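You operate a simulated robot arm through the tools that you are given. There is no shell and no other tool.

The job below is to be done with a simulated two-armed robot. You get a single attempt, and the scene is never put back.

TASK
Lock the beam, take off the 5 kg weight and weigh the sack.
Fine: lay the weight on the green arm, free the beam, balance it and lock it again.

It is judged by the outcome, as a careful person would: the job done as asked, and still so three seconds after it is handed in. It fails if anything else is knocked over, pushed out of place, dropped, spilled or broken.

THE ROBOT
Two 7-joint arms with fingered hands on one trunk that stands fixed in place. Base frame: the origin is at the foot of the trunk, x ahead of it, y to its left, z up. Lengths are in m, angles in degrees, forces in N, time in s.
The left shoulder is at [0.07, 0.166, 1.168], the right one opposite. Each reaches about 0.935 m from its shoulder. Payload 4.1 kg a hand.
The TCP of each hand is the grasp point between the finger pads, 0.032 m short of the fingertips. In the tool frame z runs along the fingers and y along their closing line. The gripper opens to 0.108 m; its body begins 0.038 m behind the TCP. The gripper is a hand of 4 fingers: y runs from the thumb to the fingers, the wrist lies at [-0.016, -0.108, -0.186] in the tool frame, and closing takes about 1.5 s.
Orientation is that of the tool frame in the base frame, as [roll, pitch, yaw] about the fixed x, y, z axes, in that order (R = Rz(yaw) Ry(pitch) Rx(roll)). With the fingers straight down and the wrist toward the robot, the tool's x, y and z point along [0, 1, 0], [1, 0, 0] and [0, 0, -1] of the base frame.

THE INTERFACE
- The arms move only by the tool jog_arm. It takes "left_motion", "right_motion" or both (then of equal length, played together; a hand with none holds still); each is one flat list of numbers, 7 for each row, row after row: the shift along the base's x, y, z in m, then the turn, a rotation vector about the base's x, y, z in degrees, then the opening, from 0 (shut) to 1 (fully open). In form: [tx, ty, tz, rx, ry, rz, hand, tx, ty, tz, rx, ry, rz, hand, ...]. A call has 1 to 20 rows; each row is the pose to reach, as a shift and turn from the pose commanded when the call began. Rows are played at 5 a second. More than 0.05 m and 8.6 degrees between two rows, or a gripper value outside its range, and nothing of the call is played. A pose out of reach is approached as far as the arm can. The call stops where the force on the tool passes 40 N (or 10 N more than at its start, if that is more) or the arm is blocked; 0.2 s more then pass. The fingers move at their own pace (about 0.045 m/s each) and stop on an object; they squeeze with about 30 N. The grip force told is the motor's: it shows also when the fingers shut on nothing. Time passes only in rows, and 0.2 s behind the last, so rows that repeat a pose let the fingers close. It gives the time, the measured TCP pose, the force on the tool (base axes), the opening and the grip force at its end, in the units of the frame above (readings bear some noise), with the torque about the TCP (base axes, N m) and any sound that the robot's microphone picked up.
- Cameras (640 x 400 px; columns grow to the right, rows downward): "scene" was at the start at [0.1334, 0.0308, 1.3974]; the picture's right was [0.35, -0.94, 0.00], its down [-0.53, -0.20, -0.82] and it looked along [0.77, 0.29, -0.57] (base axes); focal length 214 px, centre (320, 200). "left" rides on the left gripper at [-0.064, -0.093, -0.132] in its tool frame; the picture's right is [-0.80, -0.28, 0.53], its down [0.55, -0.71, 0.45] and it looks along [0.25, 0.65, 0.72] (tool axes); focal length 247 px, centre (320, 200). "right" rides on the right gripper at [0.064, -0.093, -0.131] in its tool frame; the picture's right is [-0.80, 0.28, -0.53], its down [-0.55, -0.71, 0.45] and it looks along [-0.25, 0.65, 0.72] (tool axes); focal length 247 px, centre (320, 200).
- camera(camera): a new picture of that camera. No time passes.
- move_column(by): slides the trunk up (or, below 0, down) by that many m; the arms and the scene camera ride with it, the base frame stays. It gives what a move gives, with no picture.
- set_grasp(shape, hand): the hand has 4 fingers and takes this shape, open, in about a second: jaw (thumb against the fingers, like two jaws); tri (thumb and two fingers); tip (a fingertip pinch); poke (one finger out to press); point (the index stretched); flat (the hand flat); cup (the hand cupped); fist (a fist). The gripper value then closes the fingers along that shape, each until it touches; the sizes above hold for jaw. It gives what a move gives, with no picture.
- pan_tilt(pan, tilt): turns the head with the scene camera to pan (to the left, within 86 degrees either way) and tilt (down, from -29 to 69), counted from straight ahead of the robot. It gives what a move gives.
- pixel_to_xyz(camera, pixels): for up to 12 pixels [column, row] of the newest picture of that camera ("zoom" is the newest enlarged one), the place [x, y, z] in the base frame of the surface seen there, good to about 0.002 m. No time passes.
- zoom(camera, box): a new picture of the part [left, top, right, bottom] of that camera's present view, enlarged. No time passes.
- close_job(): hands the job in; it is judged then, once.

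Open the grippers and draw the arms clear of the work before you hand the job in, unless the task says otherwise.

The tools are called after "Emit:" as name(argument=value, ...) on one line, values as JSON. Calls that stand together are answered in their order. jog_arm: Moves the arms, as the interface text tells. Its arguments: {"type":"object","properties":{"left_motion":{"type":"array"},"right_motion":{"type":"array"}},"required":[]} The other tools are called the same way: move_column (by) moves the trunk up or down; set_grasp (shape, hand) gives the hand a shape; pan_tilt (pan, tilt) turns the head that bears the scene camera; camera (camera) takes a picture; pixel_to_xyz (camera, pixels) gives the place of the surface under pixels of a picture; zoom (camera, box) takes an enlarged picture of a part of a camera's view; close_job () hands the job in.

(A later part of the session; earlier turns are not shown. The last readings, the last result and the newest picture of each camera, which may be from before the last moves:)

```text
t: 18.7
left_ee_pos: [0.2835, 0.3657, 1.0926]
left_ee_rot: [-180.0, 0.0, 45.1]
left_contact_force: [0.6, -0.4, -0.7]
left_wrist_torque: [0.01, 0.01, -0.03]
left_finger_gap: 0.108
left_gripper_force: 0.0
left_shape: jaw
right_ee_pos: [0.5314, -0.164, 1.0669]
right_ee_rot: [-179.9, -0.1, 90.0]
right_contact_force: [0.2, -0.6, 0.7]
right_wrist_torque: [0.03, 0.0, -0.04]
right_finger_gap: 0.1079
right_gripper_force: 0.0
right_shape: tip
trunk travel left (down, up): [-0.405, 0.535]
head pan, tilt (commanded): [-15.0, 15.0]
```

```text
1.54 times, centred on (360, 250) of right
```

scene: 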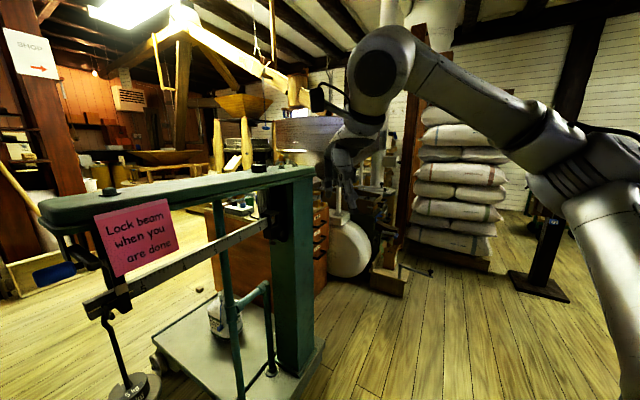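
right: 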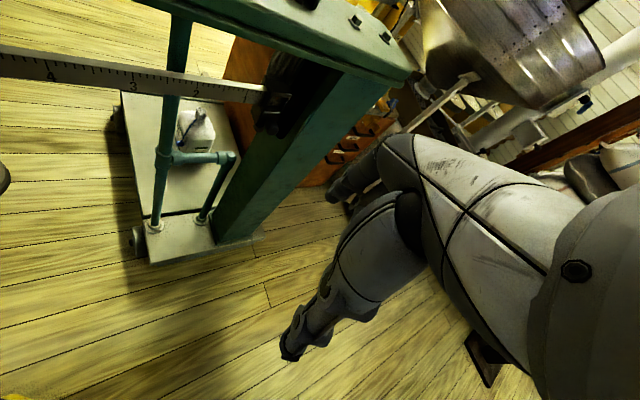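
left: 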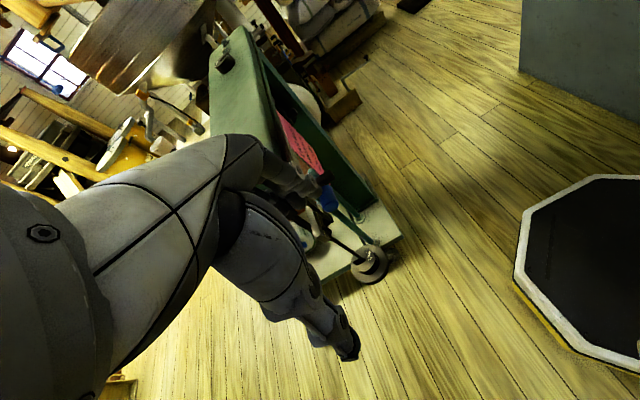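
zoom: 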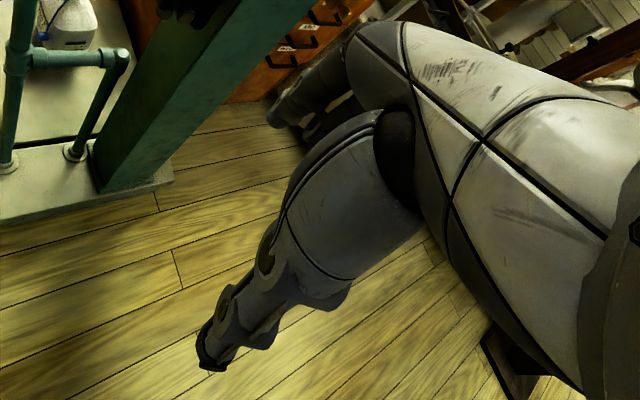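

The thumb faces me and hides the others. I'll set "poke" and view it, with the hand turned so the fingers can be told apart.

Emit:
set_grasp(shape="poke", hand="right")

Emit:
jog_arm(right_motion=[-0.03, 0.01, 0, 0, 0, 7.5, 1, -0.06, 0.02, 0, 0, 0, 15, 1, -0.09, 0.03, 0, 0, 0, 22.5, 1, -0.1, 0.04, 0, 0, 0, 30, 1, -0.1, 0.05, 0, 0, 0, 38, 1, -0.1, 0.06, 0, 0, 0, 46, 1])

Emit:
camera(camera="scene")

Emit:
camera(camera="right")

```text
t: 19.6
left_ee_pos: [0.2834, 0.366, 1.092]
left_ee_rot: [180.0, 0.0, 45.1]
left_contact_force: [0.4, 0.0, -0.3]
left_wrist_torque: [0.03, 0.01, -0.02]
left_finger_gap: 0.1081
left_gripper_force: 0.0
left_shape: jaw
right_ee_pos: [0.5305, -0.1647, 1.0668]
right_ee_rot: [-179.9, 0.0, 90.1]
right_contact_force: [-0.1, 0.3, -1.0]
right_wrist_torque: [0.03, 0.0, -0.01]
right_finger_gap: 0.0002
right_gripper_force: 0.1
right_shape: poke
trunk travel left (down, up): [-0.405, 0.535]
head pan, tilt (commanded): [-15.0, 15.0]
```

```text
t: 21.0
left_ee_pos: [0.2839, 0.3658, 1.0922]
left_ee_rot: [180.0, 0.0, 45.1]
left_contact_force: [0.5, -0.1, 0.4]
left_wrist_torque: [-0.02, -0.01, 0.03]
left_finger_gap: 0.1078
left_gripper_force: 0.1
left_shape: jaw
right_ee_pos: [0.4305, -0.1031, 1.0679]
right_ee_rot: [-179.9, -0.1, 136.0]
right_contact_force: [-0.9, -0.7, -0.4]
right_wrist_torque: [-0.02, 0.01, 0.0]
right_finger_gap: 0.0001
right_gripper_force: 0.2
right_shape: poke
trunk travel left (down, up): [-0.405, 0.535]
head pan, tilt (commanded): [-15.0, 15.0]
```

```text
taken
```

scene: 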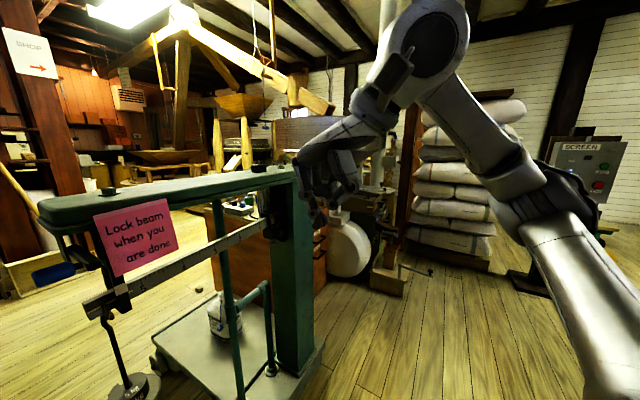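

```text
taken
```

right: 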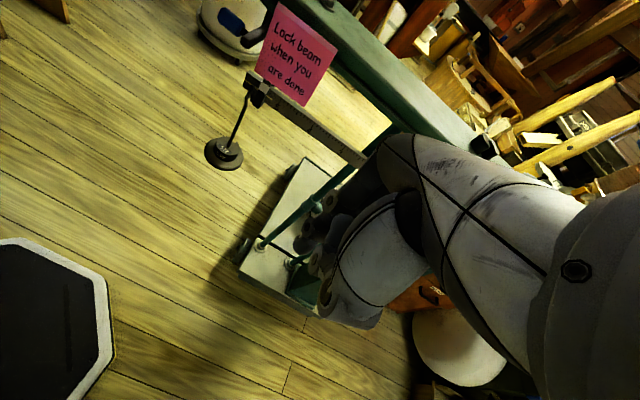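

Enlarging the right hand's poke shape at (335,170) in the scene picture and measuring the outstretched fingertip.

Emit:
zoom(camera="scene", box=[270, 110, 390, 220])

Emit:
zoom(camera="right", box=[260, 120, 460, 330])

```text
3.64 times, centred on (330, 165) of scene
```

zoom: 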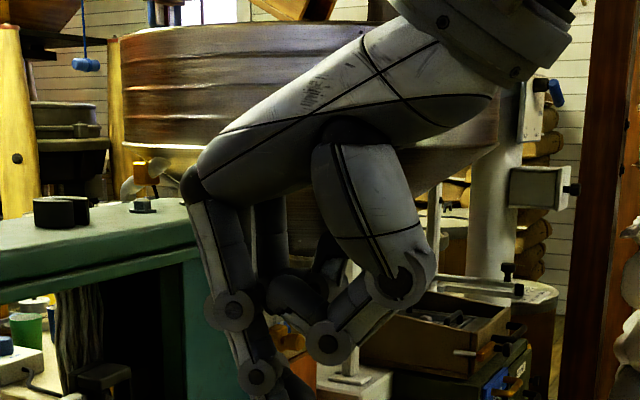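

```text
1.90 times, centred on (360, 225) of right
```

zoom: 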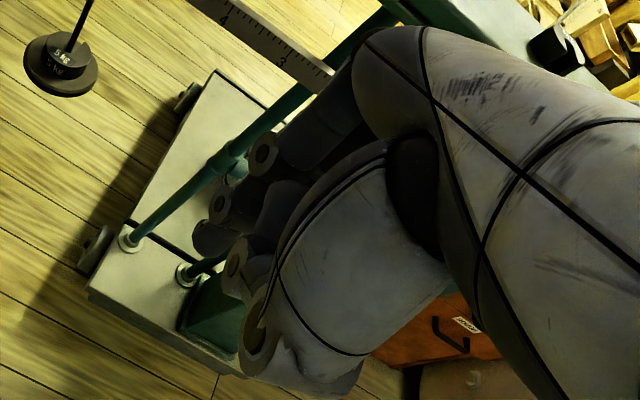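

I'll look lower on the hand to find the fingertip.

Emit:
zoom(camera="scene", box=[285, 160, 385, 240])

Emit:
pixel_to_xyz(camera="zoom", pixels=[[240, 360], [205, 330], [220, 390], [200, 280], [160, 190], [250, 230], [180, 270], [215, 300], [225, 340]])

```text
5.00 times, centred on (335, 200) of scene
```

zoom: 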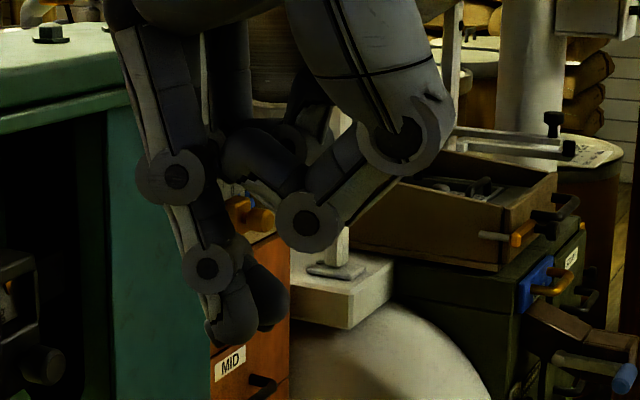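

```text
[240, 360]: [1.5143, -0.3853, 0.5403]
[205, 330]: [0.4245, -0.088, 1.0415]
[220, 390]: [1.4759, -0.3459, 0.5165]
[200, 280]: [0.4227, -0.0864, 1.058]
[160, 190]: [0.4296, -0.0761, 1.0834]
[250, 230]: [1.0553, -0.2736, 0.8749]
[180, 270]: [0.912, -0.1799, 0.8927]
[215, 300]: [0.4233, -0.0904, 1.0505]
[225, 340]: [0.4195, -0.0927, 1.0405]
```

The poke fingertip sits about 0.032 m below the TCP, on its axis. I'll tilt the right hand 60° toward the scale (about the beam direction) while bringing it in front of the lever, still clear of it.

Emit:
jog_arm(right_motion=[-0.004, 0.03, 0.005, 5.4, -5.2, 0, 1, -0.008, 0.06, 0.01, 10.8, -10.4, 0, 1, -0.012, 0.09, 0.015, 16.2, -15.6, 0, 1, -0.016, 0.12, 0.02, 21.7, -20.8, 0, 1, -0.02, 0.15, 0.02, 27.1, -25.9, 0, 1, -0.025, 0.18, 0.02, 32.5, -31.1, 0, 1, -0.03, 0.21, 0.02, 37.9, -36.3, 0, 1, -0.03, 0.24, 0.02, 43.3, -41.5, 0, 1])

Emit:
pan_tilt(pan=25, tilt=20)

Emit:
camera(camera="scene")

Emit:
camera(camera="right")

```text
t: 22.8
left_ee_pos: [0.2838, 0.3674, 1.0916]
left_ee_rot: [180.0, 0.1, 45.0]
left_contact_force: [-0.2, 0.2, -0.5]
left_wrist_torque: [0.0, 0.0, 0.01]
left_finger_gap: 0.1077
left_gripper_force: 0.1
left_shape: jaw
right_ee_pos: [0.4023, 0.1354, 1.0868]
right_ee_rot: [120.0, -0.2, 136.2]
right_contact_force: [0.1, 1.1, -0.9]
right_wrist_torque: [0.03, -0.01, -0.02]
right_finger_gap: 0.0
right_gripper_force: 0.0
right_shape: poke
trunk travel left (down, up): [-0.405, 0.535]
head pan, tilt (commanded): [-15.0, 15.0]
```

```text
t: 23.9
left_ee_pos: [0.283, 0.3652, 1.0927]
left_ee_rot: [-180.0, 0.0, 45.1]
left_contact_force: [0.3, 0.4, -0.4]
left_wrist_torque: [-0.01, 0.01, 0.0]
left_finger_gap: 0.1079
left_gripper_force: 0.0
left_shape: jaw
right_ee_pos: [0.4022, 0.1334, 1.0852]
right_ee_rot: [120.1, -0.2, 136.2]
right_contact_force: [-0.4, 0.2, 0.0]
right_wrist_torque: [-0.01, 0.0, -0.03]
right_finger_gap: 0.0002
right_gripper_force: 0.0
right_shape: poke
trunk travel left (down, up): [-0.405, 0.535]
head pan, tilt (commanded): [25.0, 20.0]
```

```text
taken
```

scene: 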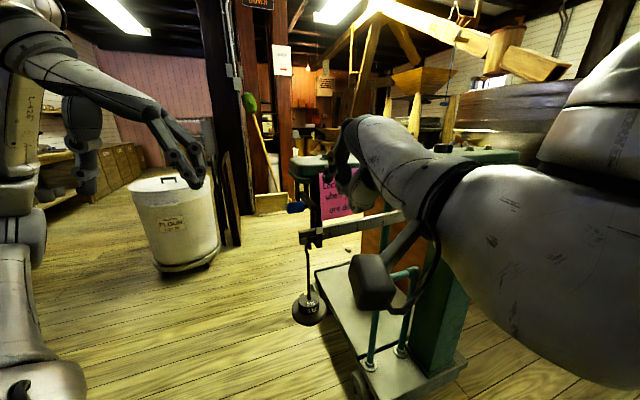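

```text
taken
```

right: 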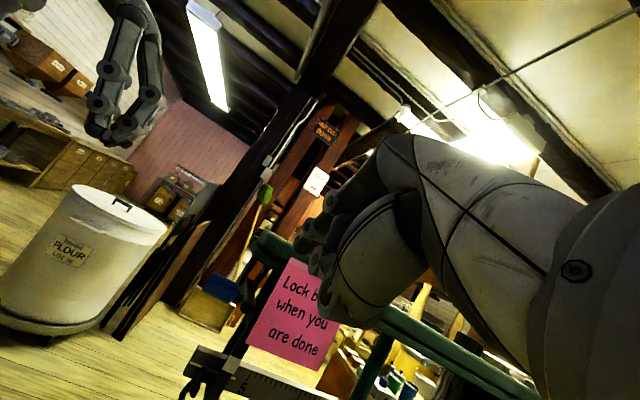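

Reached. The right-hand camera shows the blue handle at (222,288) and the note at (300,310); enlarging to see the poke finger and lever together.

Emit:
zoom(camera="right", box=[170, 180, 370, 400])

Emit:
zoom(camera="scene", box=[280, 110, 380, 250])

Emit:
pixel_to_xyz(camera="zoom", pixels=[[205, 260], [215, 240], [220, 220], [235, 200], [245, 230], [300, 250]])

```text
1.82 times, centred on (270, 290) of right
```

zoom: 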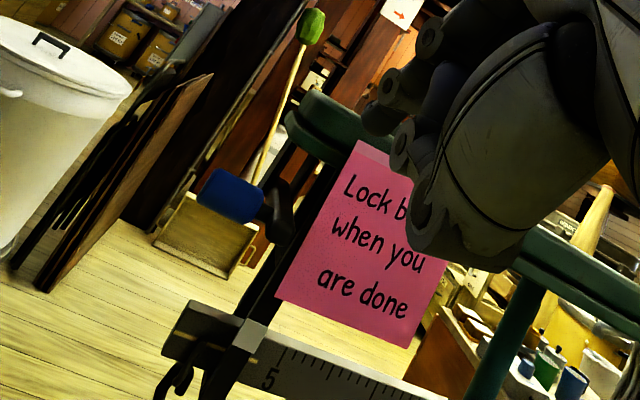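

```text
2.86 times, centred on (330, 180) of scene
```

zoom: 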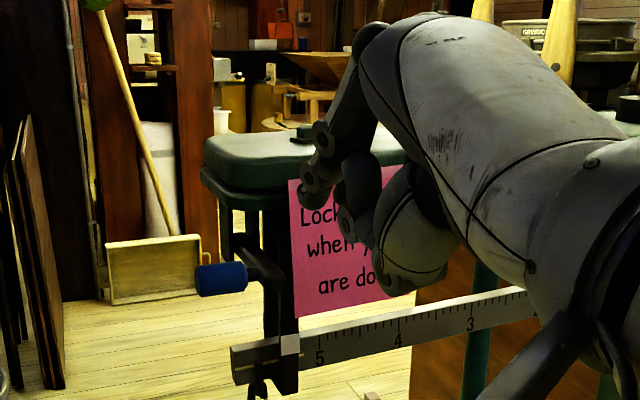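

```text
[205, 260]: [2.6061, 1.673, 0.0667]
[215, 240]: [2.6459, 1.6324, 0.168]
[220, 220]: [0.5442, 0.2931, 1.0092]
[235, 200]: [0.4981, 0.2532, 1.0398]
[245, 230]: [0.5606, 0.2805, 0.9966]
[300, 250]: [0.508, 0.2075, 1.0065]
```

The hand's fingers appear at (315,135)–(310,190) in the enlargement. I'll measure where the outstretched fingertip is.

Emit:
zoom(camera="scene", box=[310, 110, 380, 220])

Emit:
pixel_to_xyz(camera="zoom", pixels=[[150, 240], [160, 270], [140, 220], [165, 170], [215, 290], [230, 330], [300, 370], [240, 230], [290, 60], [200, 130]])

```text
3.64 times, centred on (345, 165) of scene
```

zoom: 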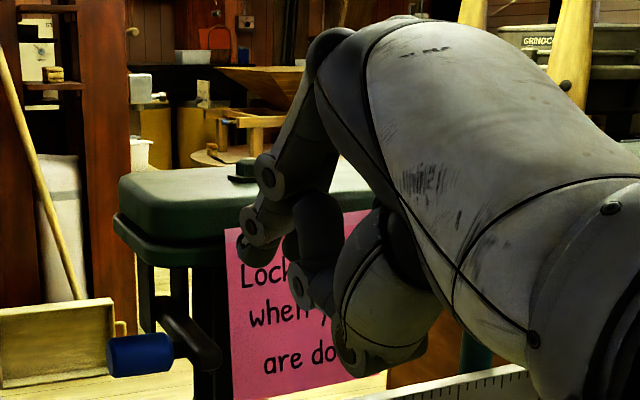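

```text
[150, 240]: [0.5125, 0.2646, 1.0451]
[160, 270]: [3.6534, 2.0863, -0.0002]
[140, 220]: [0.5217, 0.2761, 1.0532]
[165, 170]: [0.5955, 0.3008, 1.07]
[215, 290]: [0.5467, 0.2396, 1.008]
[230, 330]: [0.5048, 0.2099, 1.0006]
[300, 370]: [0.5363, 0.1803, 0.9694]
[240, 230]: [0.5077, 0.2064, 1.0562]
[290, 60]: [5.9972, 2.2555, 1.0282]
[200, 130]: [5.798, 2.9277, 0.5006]
```

Querying pixels right on the finger segments.

Emit:
pixel_to_xyz(camera="zoom", pixels=[[258, 254], [256, 225], [270, 180], [270, 248], [308, 285], [320, 230], [310, 130], [350, 355], [390, 270], [300, 250]])

```text
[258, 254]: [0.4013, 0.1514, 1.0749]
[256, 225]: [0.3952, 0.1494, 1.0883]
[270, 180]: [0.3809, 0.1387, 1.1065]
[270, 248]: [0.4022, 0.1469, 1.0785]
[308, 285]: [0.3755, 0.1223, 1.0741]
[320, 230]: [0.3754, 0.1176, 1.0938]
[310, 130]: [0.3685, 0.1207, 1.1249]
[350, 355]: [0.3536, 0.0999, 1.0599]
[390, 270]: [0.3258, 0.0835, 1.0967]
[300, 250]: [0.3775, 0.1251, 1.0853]
```

The outstretched fingertip ends about 0.02 m beyond the TCP and the other fingers are curled 0.035 m behind it. I'll bring the finger to just above the blue handle (handle top z≈1.003), clear of the arm's end.

Emit:
jog_arm(right_motion=[0.0148, 0.0287, -0.0125, 0, 0, 0, 1, 0.0295, 0.0573, -0.025, 0, 0, 0, 1, 0.0443, 0.086, -0.0375, 0, 0, 0, 1, 0.059, 0.1146, -0.05, 0, 0, 0, 1, 0.059, 0.1146, -0.05, 0, 0, 0, 1])

Emit:
camera(camera="right")

Emit:
zoom(camera="scene", box=[270, 150, 370, 270])

```text
t: 25.1
left_ee_pos: [0.2833, 0.3654, 1.0922]
left_ee_rot: [-180.0, 0.2, 45.1]
left_contact_force: [-0.5, -0.7, -0.1]
left_wrist_torque: [0.04, -0.01, 0.01]
left_finger_gap: 0.1076
left_gripper_force: 0.0
left_shape: jaw
right_ee_pos: [0.4588, 0.2482, 1.0359]
right_ee_rot: [120.2, -0.2, 136.2]
right_contact_force: [-0.1, 0.1, 0.4]
right_wrist_torque: [-0.01, 0.02, -0.02]
right_finger_gap: 0.0001
right_gripper_force: 0.1
right_shape: poke
trunk travel left (down, up): [-0.405, 0.535]
head pan, tilt (commanded): [25.0, 20.0]
```

```text
taken
```

right: 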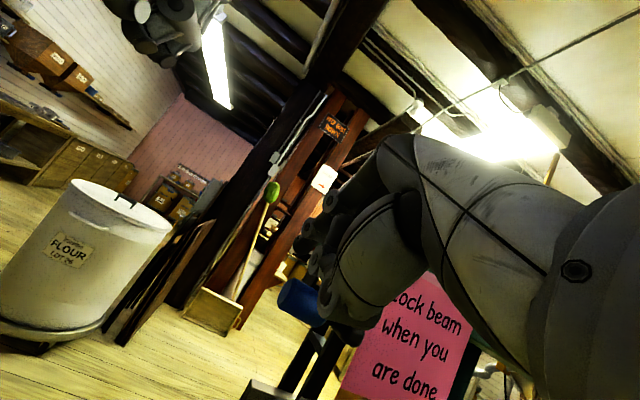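

```text
3.33 times, centred on (320, 210) of scene
```

zoom: 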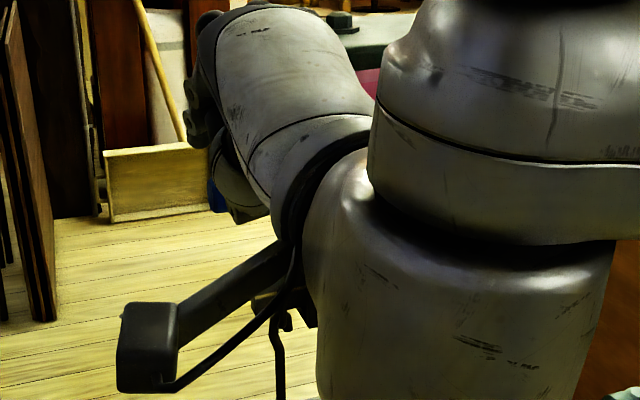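

The scene view is blocked by the right arm; the right camera shows the handle at (300,300) beside the thumb. I'll check with the left hand's camera.

Emit:
camera(camera="left")

Emit:
zoom(camera="right", box=[240, 170, 400, 370])

```text
taken
```

left: 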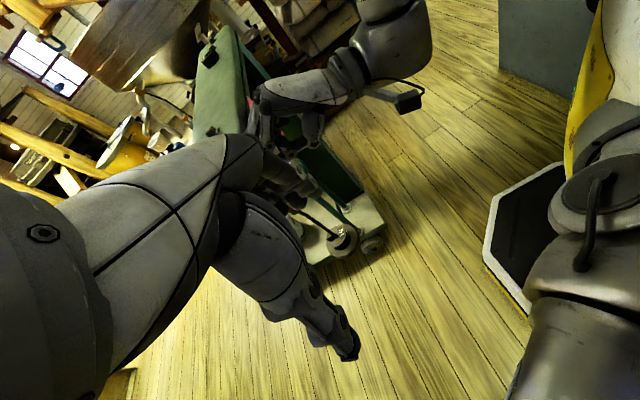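

```text
2.00 times, centred on (320, 270) of right
```

zoom: 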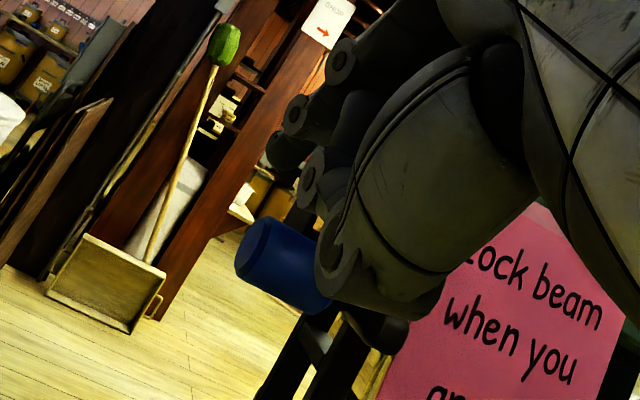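

The poke finger hovers over the blue handle ((285,150) vs handle (280,260) in the enlargement) with the thumb clear behind. I'll press the handle down along its arc for the first ~30° and read the force.

Emit:
jog_arm(right_motion=[-0.0054, -0.0056, -0.0184, 0, 0, 0, 1, -0.0072, -0.0076, -0.03, 0, 0, 0, 1, -0.0072, -0.0076, -0.038, 0, 0, 0, 1, -0.006, -0.0065, -0.048, 0, 0, 0, 1, -0.0055, -0.0058, -0.0576, 0, 0, 0, 1])

Emit:
zoom(camera="right", box=[240, 170, 400, 370])

```text
t: 26.3
left_ee_pos: [0.2849, 0.3655, 1.0936]
left_ee_rot: [180.0, 0.1, 45.1]
left_contact_force: [-0.3, -0.6, 0.2]
left_wrist_torque: [-0.01, 0.01, 0.04]
left_finger_gap: 0.1075
left_gripper_force: 0.0
left_shape: jaw
right_ee_pos: [0.4463, 0.2486, 0.9872]
right_ee_rot: [120.7, -0.2, 137.2]
right_contact_force: [0.6, -0.3, -0.5]
right_wrist_torque: [-0.01, 0.0, 0.02]
right_finger_gap: 0.0
right_gripper_force: 0.0
right_shape: poke
right hand out of reach, approached as far as the arm can: row 4, 5
trunk travel left (down, up): [-0.405, 0.535]
head pan, tilt (commanded): [25.0, 20.0]
```

```text
2.00 times, centred on (320, 270) of right
```

zoom: 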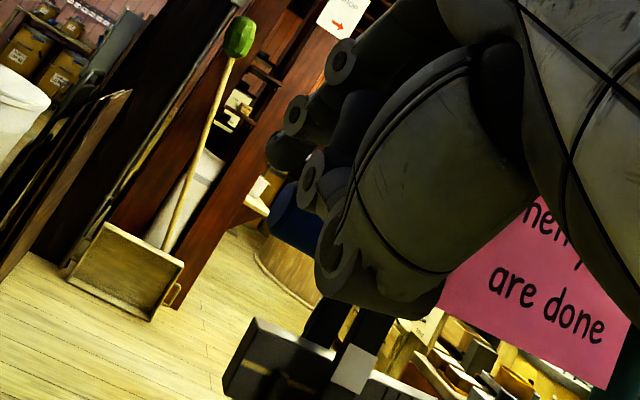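

The arm hit its limit at about z=0.987 and drifted left; the force is nil, so I need to see whether the handle moved. I'll measure the handle and fingertip in this enlargement.

Emit:
pixel_to_xyz(camera="zoom", pixels=[[290, 230], [275, 215], [285, 195], [300, 245], [285, 150], [300, 120], [345, 60], [310, 180], [250, 370], [240, 340]])

Emit:
zoom(camera="right", box=[290, 220, 340, 310])

```text
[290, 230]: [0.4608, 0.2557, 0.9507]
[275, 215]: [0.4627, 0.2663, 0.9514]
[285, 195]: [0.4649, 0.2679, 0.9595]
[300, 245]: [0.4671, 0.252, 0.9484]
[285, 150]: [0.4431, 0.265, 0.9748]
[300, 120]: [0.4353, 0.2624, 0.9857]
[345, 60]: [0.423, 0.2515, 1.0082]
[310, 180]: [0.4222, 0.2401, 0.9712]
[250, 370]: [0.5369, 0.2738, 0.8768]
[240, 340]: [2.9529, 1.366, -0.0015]
```

```text
4.44 times, centred on (315, 265) of right
```

zoom: 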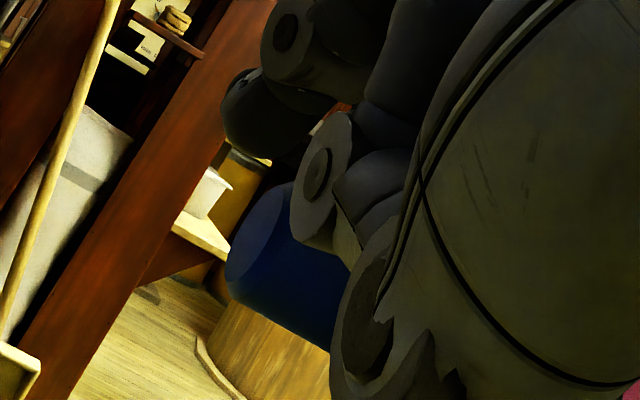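

The handle did move: it is now at z≈0.955, i.e. about 30° down, with almost no force. The arm is folded to its limit, so I'll lift the hand off by 0.15 m, lower the trunk by 0.15 m and look again before continuing.

Emit:
jog_arm(right_motion=[-0.005, -0.005, 0.03, 0, 0, 0, 1, -0.005, -0.005, 0.07, 0, 0, 0, 1, -0.005, -0.005, 0.11, 0, 0, 0, 1, -0.005, -0.005, 0.15, 0, 0, 0, 1, -0.005, -0.005, 0.18, 0, 0, 0, 1])

Emit:
zoom(camera="right", box=[200, 250, 400, 400])

Emit:
camera(camera="scene")

```text
t: 27.5
left_ee_pos: [0.2829, 0.3664, 1.093]
left_ee_rot: [-180.0, 0.0, 45.1]
left_contact_force: [0.3, 0.4, 0.3]
left_wrist_torque: [0.01, -0.03, 0.0]
left_finger_gap: 0.1076
left_gripper_force: 0.0
left_shape: jaw
right_ee_pos: [0.4385, 0.2442, 1.1659]
right_ee_rot: [120.1, -0.1, 136.1]
right_contact_force: [-0.1, 0.3, 0.8]
right_wrist_torque: [0.0, -0.02, 0.0]
right_finger_gap: 0.0001
right_gripper_force: 0.0
right_shape: poke
trunk travel left (down, up): [-0.405, 0.535]
head pan, tilt (commanded): [25.0, 20.0]
```

```text
2.67 times, centred on (300, 325) of right
```

zoom: 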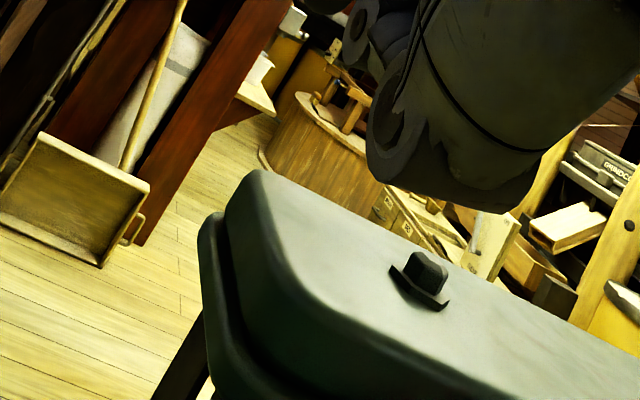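

```text
taken
```

scene: 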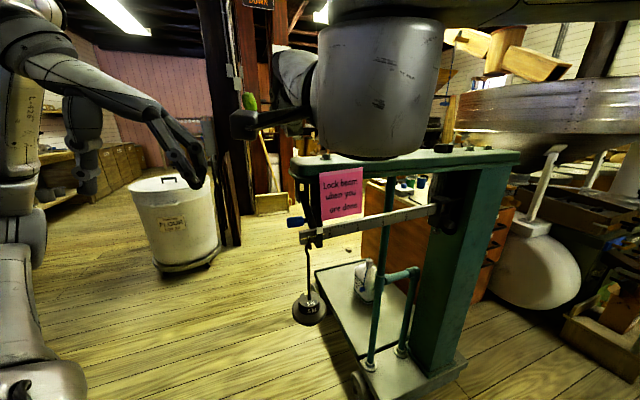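

The handle is now at (296,222) in the scene picture. Enlarging to read the lever's angle.

Emit:
zoom(camera="scene", box=[280, 190, 340, 250])

Emit:
pixel_to_xyz(camera="zoom", pixels=[[180, 210], [150, 220], [220, 200], [260, 190], [250, 150], [240, 120], [280, 290], [200, 320], [330, 320], [170, 200]])

```text
6.67 times, centred on (310, 220) of scene
```

zoom: 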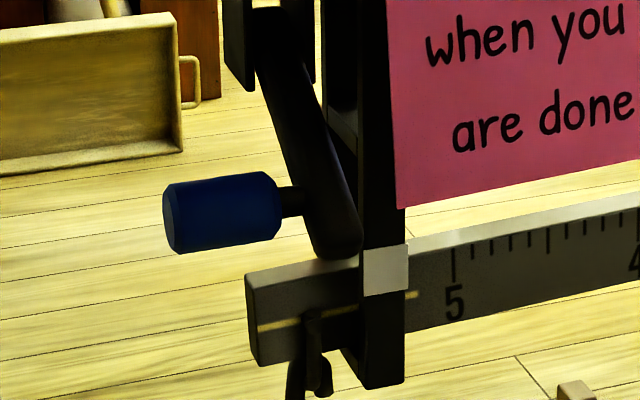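

```text
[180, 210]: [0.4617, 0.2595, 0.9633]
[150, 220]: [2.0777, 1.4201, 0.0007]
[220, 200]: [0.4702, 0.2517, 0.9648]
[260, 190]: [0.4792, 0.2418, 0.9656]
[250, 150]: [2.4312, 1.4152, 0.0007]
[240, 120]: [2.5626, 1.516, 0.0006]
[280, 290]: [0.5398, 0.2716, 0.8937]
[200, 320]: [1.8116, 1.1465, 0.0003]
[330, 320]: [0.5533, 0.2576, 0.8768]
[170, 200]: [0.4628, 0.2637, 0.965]
```

The lever stays where I left it (~30° down). Lowering the trunk 0.15 m to give the right arm room.

Emit:
move_column(by=-0.15)

Emit:
zoom(camera="right", box=[200, 170, 400, 370])

```text
t: 29.2
left_ee_pos: [0.2831, 0.3659, 0.9423]
left_ee_rot: [179.9, 0.1, 45.1]
left_contact_force: [-0.1, 0.3, 0.9]
left_wrist_torque: [-0.03, 0.01, -0.04]
left_finger_gap: 0.1077
left_gripper_force: 0.1
left_shape: jaw
right_ee_pos: [0.4381, 0.2432, 1.0154]
right_ee_rot: [120.1, -0.2, 136.4]
right_contact_force: [-0.6, -0.2, -0.1]
right_wrist_torque: [-0.01, -0.02, 0.02]
right_finger_gap: 0.0
right_gripper_force: 0.0
right_shape: poke
trunk travel left (down, up): [-0.255, 0.685]
head pan, tilt (commanded): [25.0, 20.0]
```

```text
2.00 times, centred on (300, 270) of right
```

zoom: 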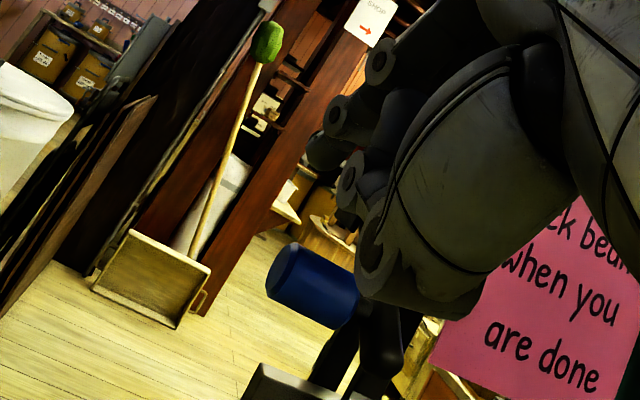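

The handle is at (310,285) in the enlargement with the poke finger above it. I'll now continue pushing it down and inward along its arc to about 90°, watching the force.

Emit:
jog_arm(right_motion=[0.01, -0.003, -0.015, 0, 0, 0, 1, 0.0198, -0.0053, -0.03, 0, 0, 0, 1, 0.0225, -0.0026, -0.044, 0, 0, 0, 1, 0.025, 0.0001, -0.0574, 0, 0, 0, 1, 0.029, 0.0044, -0.0654, 0, 0, 0, 1, 0.0332, 0.0087, -0.0734, 0, 0, 0, 1, 0.0386, 0.0143, -0.0794, 0, 0, 0, 1, 0.044, 0.0199, -0.0854, 0, 0, 0, 1, 0.05, 0.0265, -0.0892, 0, 0, 0, 1, 0.0565, 0.033, -0.0929, 0, 0, 0, 1])

Emit:
zoom(camera="right", box=[200, 170, 400, 370])

```text
t: 31.4
left_ee_pos: [0.2825, 0.3641, 0.9434]
left_ee_rot: [179.9, -0.1, 45.1]
left_contact_force: [-1.5, 0.2, 0.3]
left_wrist_torque: [0.05, 0.0, 0.0]
left_finger_gap: 0.1079
left_gripper_force: 0.1
left_shape: jaw
right_ee_pos: [0.4922, 0.2759, 0.923]
right_ee_rot: [120.0, -0.2, 136.2]
right_contact_force: [-10.0, -10.9, -1.7]
right_wrist_torque: [-0.04, 0.09, -0.13]
right_finger_gap: 0.0
right_gripper_force: 0.2
right_shape: poke
trunk travel left (down, up): [-0.255, 0.685]
head pan, tilt (commanded): [25.0, 20.0]
```

```text
2.00 times, centred on (300, 270) of right
```

zoom: 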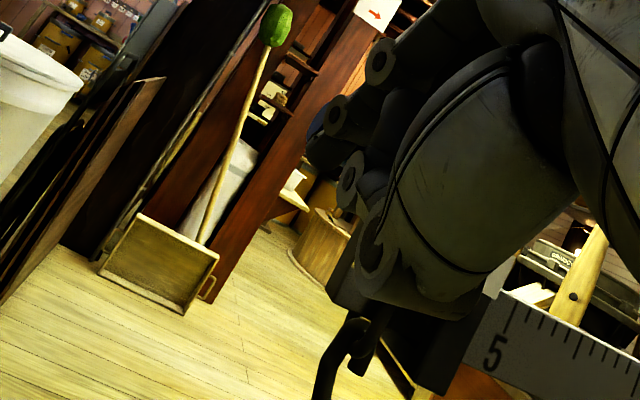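

A 15 N push-back has built up, suggesting the lever is near its stop. I'll push 6 mm further to confirm, then back off outward and look.

Emit:
jog_arm(right_motion=[0.002, 0.002, 0, 0, 0, 0, 1, 0.0042, 0.0044, -0.0005, 0, 0, 0, 1, 0.0042, 0.0044, -0.0005, 0, 0, 0, 1])

Emit:
jog_arm(right_motion=[-0.02, -0.02, 0.01, 0, 0, 0, 1, -0.045, -0.045, 0.03, 0, 0, 0, 1, -0.06, -0.07, 0.07, 0, 0, 0, 1, -0.07, -0.09, 0.11, 0, 0, 0, 1])

Emit:
camera(camera="right")

Emit:
camera(camera="scene")

```text
t: 32.0
left_ee_pos: [0.282, 0.3626, 0.945]
left_ee_rot: [-180.0, -0.2, 45.0]
left_contact_force: [0.0, 0.1, -0.1]
left_wrist_torque: [0.01, 0.01, 0.01]
left_finger_gap: 0.1078
left_gripper_force: 0.0
left_shape: jaw
right_ee_pos: [0.4932, 0.2764, 0.9236]
right_ee_rot: [119.9, -0.2, 136.4]
right_contact_force: [-21.7, -29.9, -1.2]
right_wrist_torque: [-0.24, 0.15, -0.36]
right_finger_gap: 0.0
right_gripper_force: 0.1
right_shape: poke
trunk travel left (down, up): [-0.255, 0.685]
head pan, tilt (commanded): [25.0, 20.0]
stopped in row 2 (right hand): the force on the tool passed its limit at 42 N (the readings are from after the stop); the commanded pose is now the measured one
```

```text
t: 33.0
left_ee_pos: [0.283, 0.3657, 0.9423]
left_ee_rot: [-179.9, 0.0, 45.1]
left_contact_force: [0.3, 0.3, 1.2]
left_wrist_torque: [-0.01, -0.03, 0.02]
left_finger_gap: 0.1079
left_gripper_force: 0.0
left_shape: jaw
right_ee_pos: [0.4263, 0.1912, 1.0317]
right_ee_rot: [120.1, -0.2, 136.4]
right_contact_force: [-0.7, -0.5, 0.7]
right_wrist_torque: [-0.01, 0.03, -0.02]
right_finger_gap: 0.0001
right_gripper_force: 0.1
right_shape: poke
trunk travel left (down, up): [-0.255, 0.685]
head pan, tilt (commanded): [25.0, 20.0]
```

```text
taken
```

right: 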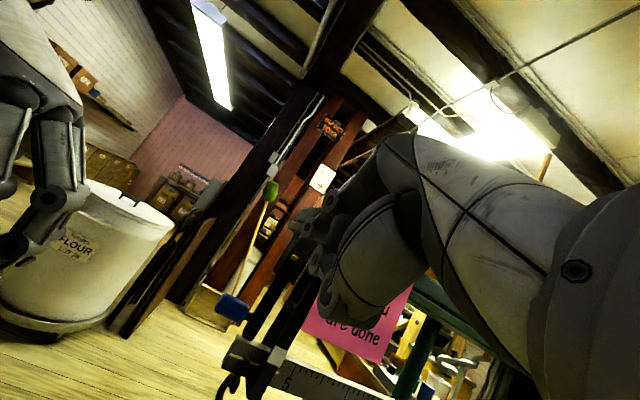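

```text
taken
```

scene: 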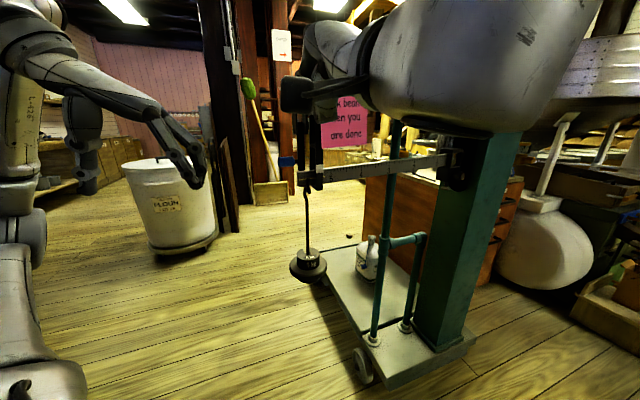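

The push met a firm stop at 42 N. Let me enlarge both views to see where the lever sits now and that the scale hasn't shifted.

Emit:
zoom(camera="right", box=[200, 260, 320, 400])

Emit:
zoom(camera="scene", box=[270, 130, 340, 200])

Emit:
pixel_to_xyz(camera="zoom", pixels=[[130, 270], [80, 270], [160, 265], [180, 240], [200, 300], [260, 320], [230, 330], [320, 330], [290, 330], [400, 320]])

```text
2.86 times, centred on (260, 330) of right
```

zoom: 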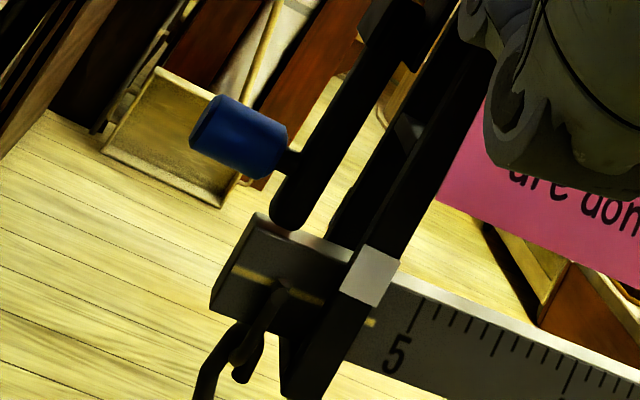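

```text
5.71 times, centred on (305, 165) of scene
```

zoom: 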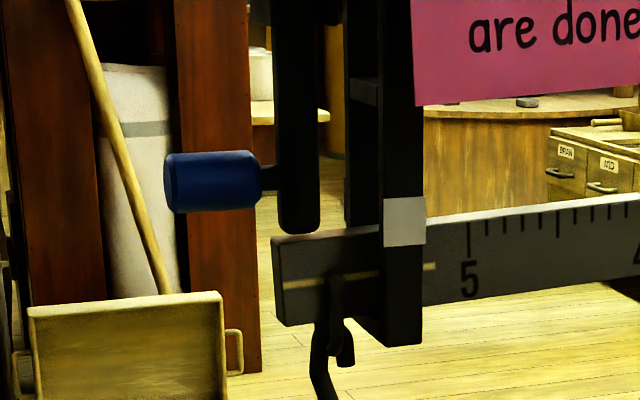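

```text
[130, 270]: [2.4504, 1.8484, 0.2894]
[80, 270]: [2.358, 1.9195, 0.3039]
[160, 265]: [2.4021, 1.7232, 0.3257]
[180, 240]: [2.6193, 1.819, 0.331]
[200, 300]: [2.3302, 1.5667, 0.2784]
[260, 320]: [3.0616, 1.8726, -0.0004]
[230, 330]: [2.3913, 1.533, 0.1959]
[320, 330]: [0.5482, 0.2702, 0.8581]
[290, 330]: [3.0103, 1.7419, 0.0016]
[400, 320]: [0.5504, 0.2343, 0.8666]
```

The lever now stands vertical with its end against the beam's top: the beam is locked, and the scale hasn't shifted. Next, the weight; I'll set the right hand to "tip" and inspect that shape open.

Emit:
set_grasp(shape="tip", hand="right")

Emit:
camera(camera="right")

Emit:
zoom(camera="right", box=[240, 120, 480, 360])

Emit:
camera(camera="left")

```text
t: 33.9
left_ee_pos: [0.2834, 0.3659, 0.9428]
left_ee_rot: [179.9, 0.1, 45.1]
left_contact_force: [-0.3, 0.2, -0.2]
left_wrist_torque: [-0.04, 0.01, 0.0]
left_finger_gap: 0.1077
left_gripper_force: 0.0
left_shape: jaw
right_ee_pos: [0.426, 0.1915, 1.0319]
right_ee_rot: [120.2, -0.2, 136.4]
right_contact_force: [-0.2, 0.5, 0.7]
right_wrist_torque: [0.0, 0.02, 0.01]
right_finger_gap: 0.1075
right_gripper_force: 0.0
right_shape: tip
trunk travel left (down, up): [-0.255, 0.685]
head pan, tilt (commanded): [25.0, 20.0]
```

```text
taken
```

right: 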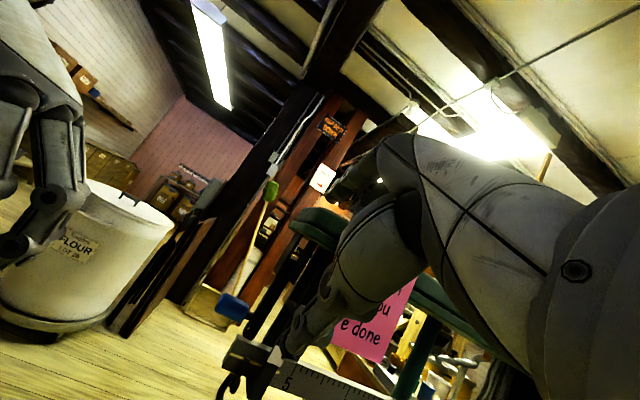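

```text
1.67 times, centred on (360, 240) of right
```

zoom: 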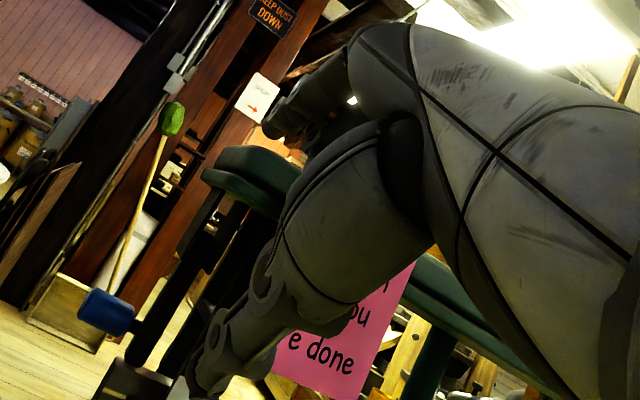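

```text
taken
```

left: 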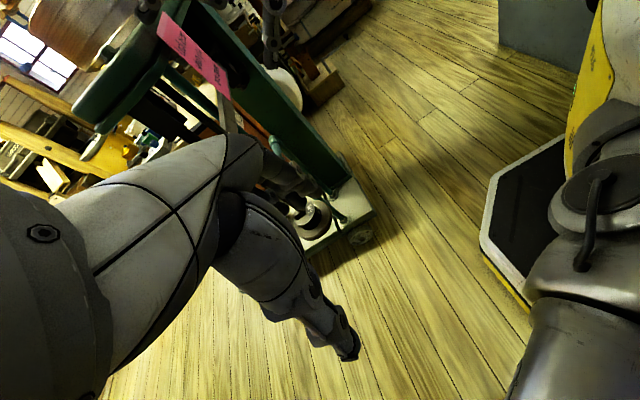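

The tip shape leaves the thumb and index out. I'll raise the trunk 0.35 m so I look down on the weight and the right arm has room, then turn the right hand fingers-forward with the closing line horizontal.

Emit:
move_column(by=0.35)

Emit:
jog_arm(right_motion=[-0.002, -0.008, -0.042, -2.9, -5.3, 1.6, 1, -0.004, -0.015, -0.084, -5.8, -10.6, 3.1, 1, -0.006, -0.022, -0.126, -8.7, -15.9, 4.7, 1, -0.008, -0.03, -0.168, -11.6, -21.3, 6.3, 1, -0.01, -0.037, -0.21, -14.5, -26.6, 7.8, 1, -0.012, -0.045, -0.252, -17.4, -31.9, 9.4, 1, -0.014, -0.052, -0.294, -20.3, -37.2, 11.0, 1, -0.016, -0.06, -0.336, -23.3, -42.5, 12.5, 1, -0.017, -0.067, -0.378, -26.2, -47.8, 14.1, 1, -0.019, -0.075, -0.42, -29.1, -53.1, 15.7, 1, -0.02, -0.083, -0.462, -32.0, -58.4, 17.2, 1, -0.022, -0.09, -0.504, -34.9, -63.8, 18.8, 1, -0.024, -0.1, -0.546, -37.8, -69.1, 20.4, 1, -0.025, -0.105, -0.588, -40.7, -74.4, 21.9, 1, -0.026, -0.11, -0.63, -43.6, -79.7, 23.5, 1])

Emit:
pan_tilt(pan=22, tilt=45)

Emit:
camera(camera="scene")

```text
t: 37.3
left_ee_pos: [0.2832, 0.3665, 1.2937]
left_ee_rot: [179.9, 0.0, 45.1]
left_contact_force: [-0.7, 1.1, 0.5]
left_wrist_torque: [0.02, -0.03, 0.03]
left_finger_gap: 0.1078
left_gripper_force: 0.1
left_shape: jaw
right_ee_pos: [0.4262, 0.1913, 1.3822]
right_ee_rot: [120.2, -0.2, 136.3]
right_contact_force: [-0.8, -0.2, 0.4]
right_wrist_torque: [0.0, 0.04, -0.02]
right_finger_gap: 0.1076
right_gripper_force: 0.0
right_shape: tip
trunk travel left (down, up): [-0.605, 0.335]
head pan, tilt (commanded): [25.0, 20.0]
```

```text
t: 40.5
left_ee_pos: [0.2825, 0.3699, 1.2928]
left_ee_rot: [179.8, 0.2, 45.1]
left_contact_force: [-0.2, 0.3, -0.4]
left_wrist_torque: [-0.02, 0.03, 0.0]
left_finger_gap: 0.108
left_gripper_force: 0.0
left_shape: jaw
right_ee_pos: [0.3752, 0.1236, 1.0806]
right_ee_rot: [173.9, 81.6, -140.9]
right_contact_force: [-0.2, 0.3, 0.2]
right_wrist_torque: [0.0, -0.01, -0.02]
right_finger_gap: 0.1076
right_gripper_force: 0.1
right_shape: tip
right hand out of reach, approached as far as the arm can: row 8, 9, 10, 11, 12, 13, 14, 15
trunk travel left (down, up): [-0.605, 0.335]
head pan, tilt (commanded): [25.0, 20.0]
```

```text
t: 41.4
left_ee_pos: [0.2829, 0.3659, 1.2929]
left_ee_rot: [-180.0, -0.1, 45.0]
left_contact_force: [0.2, -0.5, 0.1]
left_wrist_torque: [-0.01, -0.02, 0.02]
left_finger_gap: 0.1079
left_gripper_force: 0.0
left_shape: jaw
right_ee_pos: [0.3757, 0.1201, 1.0826]
right_ee_rot: [172.3, 81.8, -142.5]
right_contact_force: [0.7, 0.0, -0.1]
right_wrist_torque: [-0.01, 0.0, 0.02]
right_finger_gap: 0.1079
right_gripper_force: 0.0
right_shape: tip
trunk travel left (down, up): [-0.605, 0.335]
head pan, tilt (commanded): [22.0, 45.0]
```

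```text
taken
```

scene: 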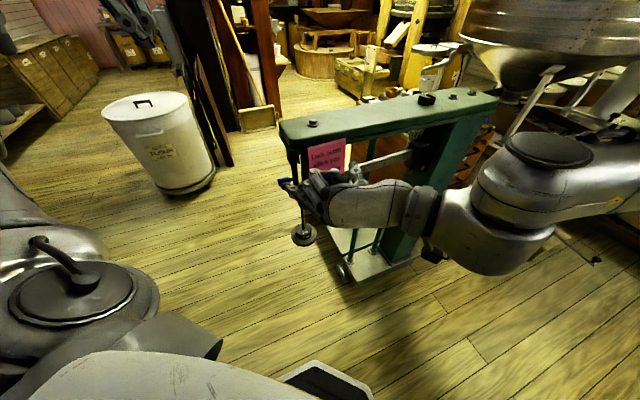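

The arm ran into a joint limit with the palm facing outward (thumb right). I'll roll the hand the other way (palm inward, thumb left), first back to neutral with a bit of height.

Emit:
jog_arm(right_motion=[0.004, -0.008, 0.01, 5.22, 5.27, -1.06, 1, 0.008, -0.017, 0.02, 10.44, 10.54, -2.12, 1, 0.012, -0.025, 0.03, 15.7, 15.8, -3.2, 1, 0.017, -0.033, 0.04, 20.9, 21.1, -4.2, 1, 0.021, -0.042, 0.05, 26.1, 26.4, -5.3, 1, 0.025, -0.05, 0.06, 31.3, 31.6, -6.3, 1, 0.03, -0.058, 0.07, 36.5, 36.9, -7.4, 1, 0.034, -0.067, 0.08, 41.8, 42.2, -8.5, 1, 0.038, -0.075, 0.09, 47.0, 47.5, -9.5, 1, 0.042, -0.083, 0.1, 52.2, 52.7, -10.6, 1, 0.046, -0.092, 0.1, 57.4, 58.0, -11.6, 1, 0.05, -0.1, 0.1, 62.6, 63.3, -12.7, 1])

```text
t: 44.0
left_ee_pos: [0.2832, 0.3669, 1.2938]
left_ee_rot: [-180.0, -0.1, 45.1]
left_contact_force: [0.1, -0.4, -0.1]
left_wrist_torque: [0.02, 0.01, -0.04]
left_finger_gap: 0.1079
left_gripper_force: 0.1
left_shape: jaw
right_ee_pos: [0.4498, 0.0037, 1.1888]
right_ee_rot: [97.9, -0.8, 136.0]
right_contact_force: [-0.7, 0.1, 0.3]
right_wrist_torque: [-0.03, -0.02, -0.01]
right_finger_gap: 0.1081
right_gripper_force: 0.1
right_shape: tip
right hand out of reach, approached as far as the arm can: row 8, 9, 10, 11, 12
trunk travel left (down, up): [-0.605, 0.335]
head pan, tilt (commanded): [22.0, 45.0]
```

Reached the neutral roll. Now I roll a further 90° so the closing line is horizontal with thumb left and the fingers tilted 25° down, moving down toward the front of the weight.

Emit:
jog_arm(right_motion=[0, 0.008, -0.028, 4.2, 6.0, -2.1, 1, 0, 0.016, -0.057, 8.4, 11.9, -4.3, 1, 0, 0.024, -0.085, 12.7, 17.9, -6.4, 1, 0, 0.032, -0.113, 16.9, 23.8, -8.5, 1, 0, 0.04, -0.142, 21.1, 29.8, -10.7, 1, 0, 0.048, -0.17, 25.3, 35.8, -12.8, 1, 0, 0.056, -0.198, 29.5, 41.7, -14.9, 1, 0, 0.064, -0.227, 33.7, 47.7, -17.1, 1, 0, 0.072, -0.255, 38.0, 53.6, -19.2, 1, 0, 0.08, -0.283, 42.2, 59.6, -21.3, 1, 0, 0.088, -0.312, 46.4, 65.5, -23.5, 1, 0, 0.096, -0.34, 50.6, 71.5, -25.6, 1])

Emit:
camera(camera="scene")

Emit:
camera(camera="right")

```text
t: 45.3
left_ee_pos: [0.2825, 0.3667, 1.2926]
left_ee_rot: [179.9, 0.1, 45.2]
left_contact_force: [0.9, 0.9, 0.7]
left_wrist_torque: [0.02, 0.0, 0.01]
left_finger_gap: 0.1077
left_gripper_force: 0.1
left_shape: jaw
right_ee_pos: [0.45, 0.0144, 0.9803]
right_ee_rot: [115.6, -30.5, 118.1]
right_contact_force: [-0.3, 0.0, 0.1]
right_wrist_torque: [0.01, 0.0, 0.02]
right_finger_gap: 0.1077
right_gripper_force: 0.0
right_shape: tip
right hand out of reach, approached as far as the arm can: row 1, 2, 3, 4, 5, 6
trunk travel left (down, up): [-0.605, 0.335]
head pan, tilt (commanded): [22.0, 45.0]
stopped in row 6 (right hand): the arm was blocked; the commanded pose is now the measured one
```

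```text
taken
```

scene: 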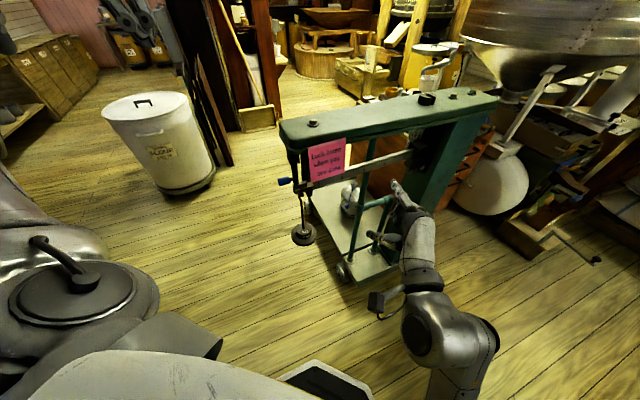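

```text
taken
```

right: 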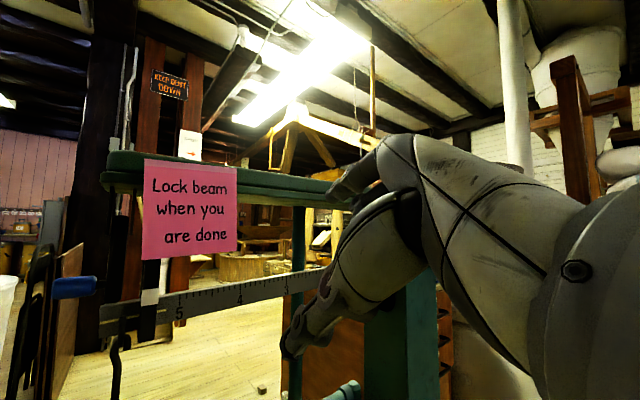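

The arm re-configured to elbow-down partway (hand now near (405,205), free of everything). I'll finish the roll from here with smaller steps.

Emit:
jog_arm(right_motion=[-0.001, 0.008, -0.01, 4.43, 4.78, -2.31, 1, -0.002, 0.02, -0.02, 8.85, 9.55, -4.6, 1, -0.003, 0.03, -0.035, 13.3, 14.3, -6.9, 1, -0.004, 0.045, -0.05, 17.7, 19.1, -9.2, 1, -0.006, 0.06, -0.07, 22.1, 23.9, -11.6, 1, -0.007, 0.075, -0.09, 26.5, 28.6, -13.9, 1, -0.008, 0.09, -0.11, 31.0, 33.4, -16.2, 1, -0.01, 0.105, -0.13, 35.4, 38.2, -18.5, 1])

Emit:
camera(camera="scene")

Emit:
camera(camera="right")

```text
t: 46.0
left_ee_pos: [0.283, 0.3661, 1.2932]
left_ee_rot: [179.9, 0.1, 45.1]
left_contact_force: [-0.2, -0.2, 0.1]
left_wrist_torque: [-0.01, 0.0, 0.01]
left_finger_gap: 0.1077
left_gripper_force: 0.0
left_shape: jaw
right_ee_pos: [0.4358, 0.0063, 0.9036]
right_ee_rot: [126.7, -34.1, 110.4]
right_contact_force: [0.5, -0.9, -0.5]
right_wrist_torque: [0.0, 0.0, 0.02]
right_finger_gap: 0.1077
right_gripper_force: 0.1
right_shape: tip
right hand out of reach, approached as far as the arm can: row 1, 2, 3
trunk travel left (down, up): [-0.605, 0.335]
head pan, tilt (commanded): [22.0, 45.0]
stopped in row 3 (right hand): the arm was blocked; the commanded pose is now the measured one
```

```text
taken
```

scene: 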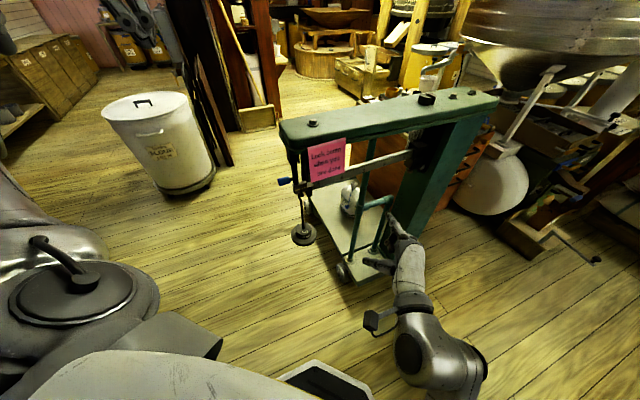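

```text
taken
```

right: 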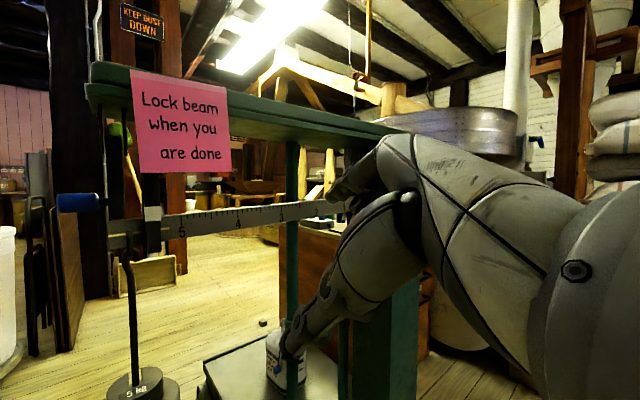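

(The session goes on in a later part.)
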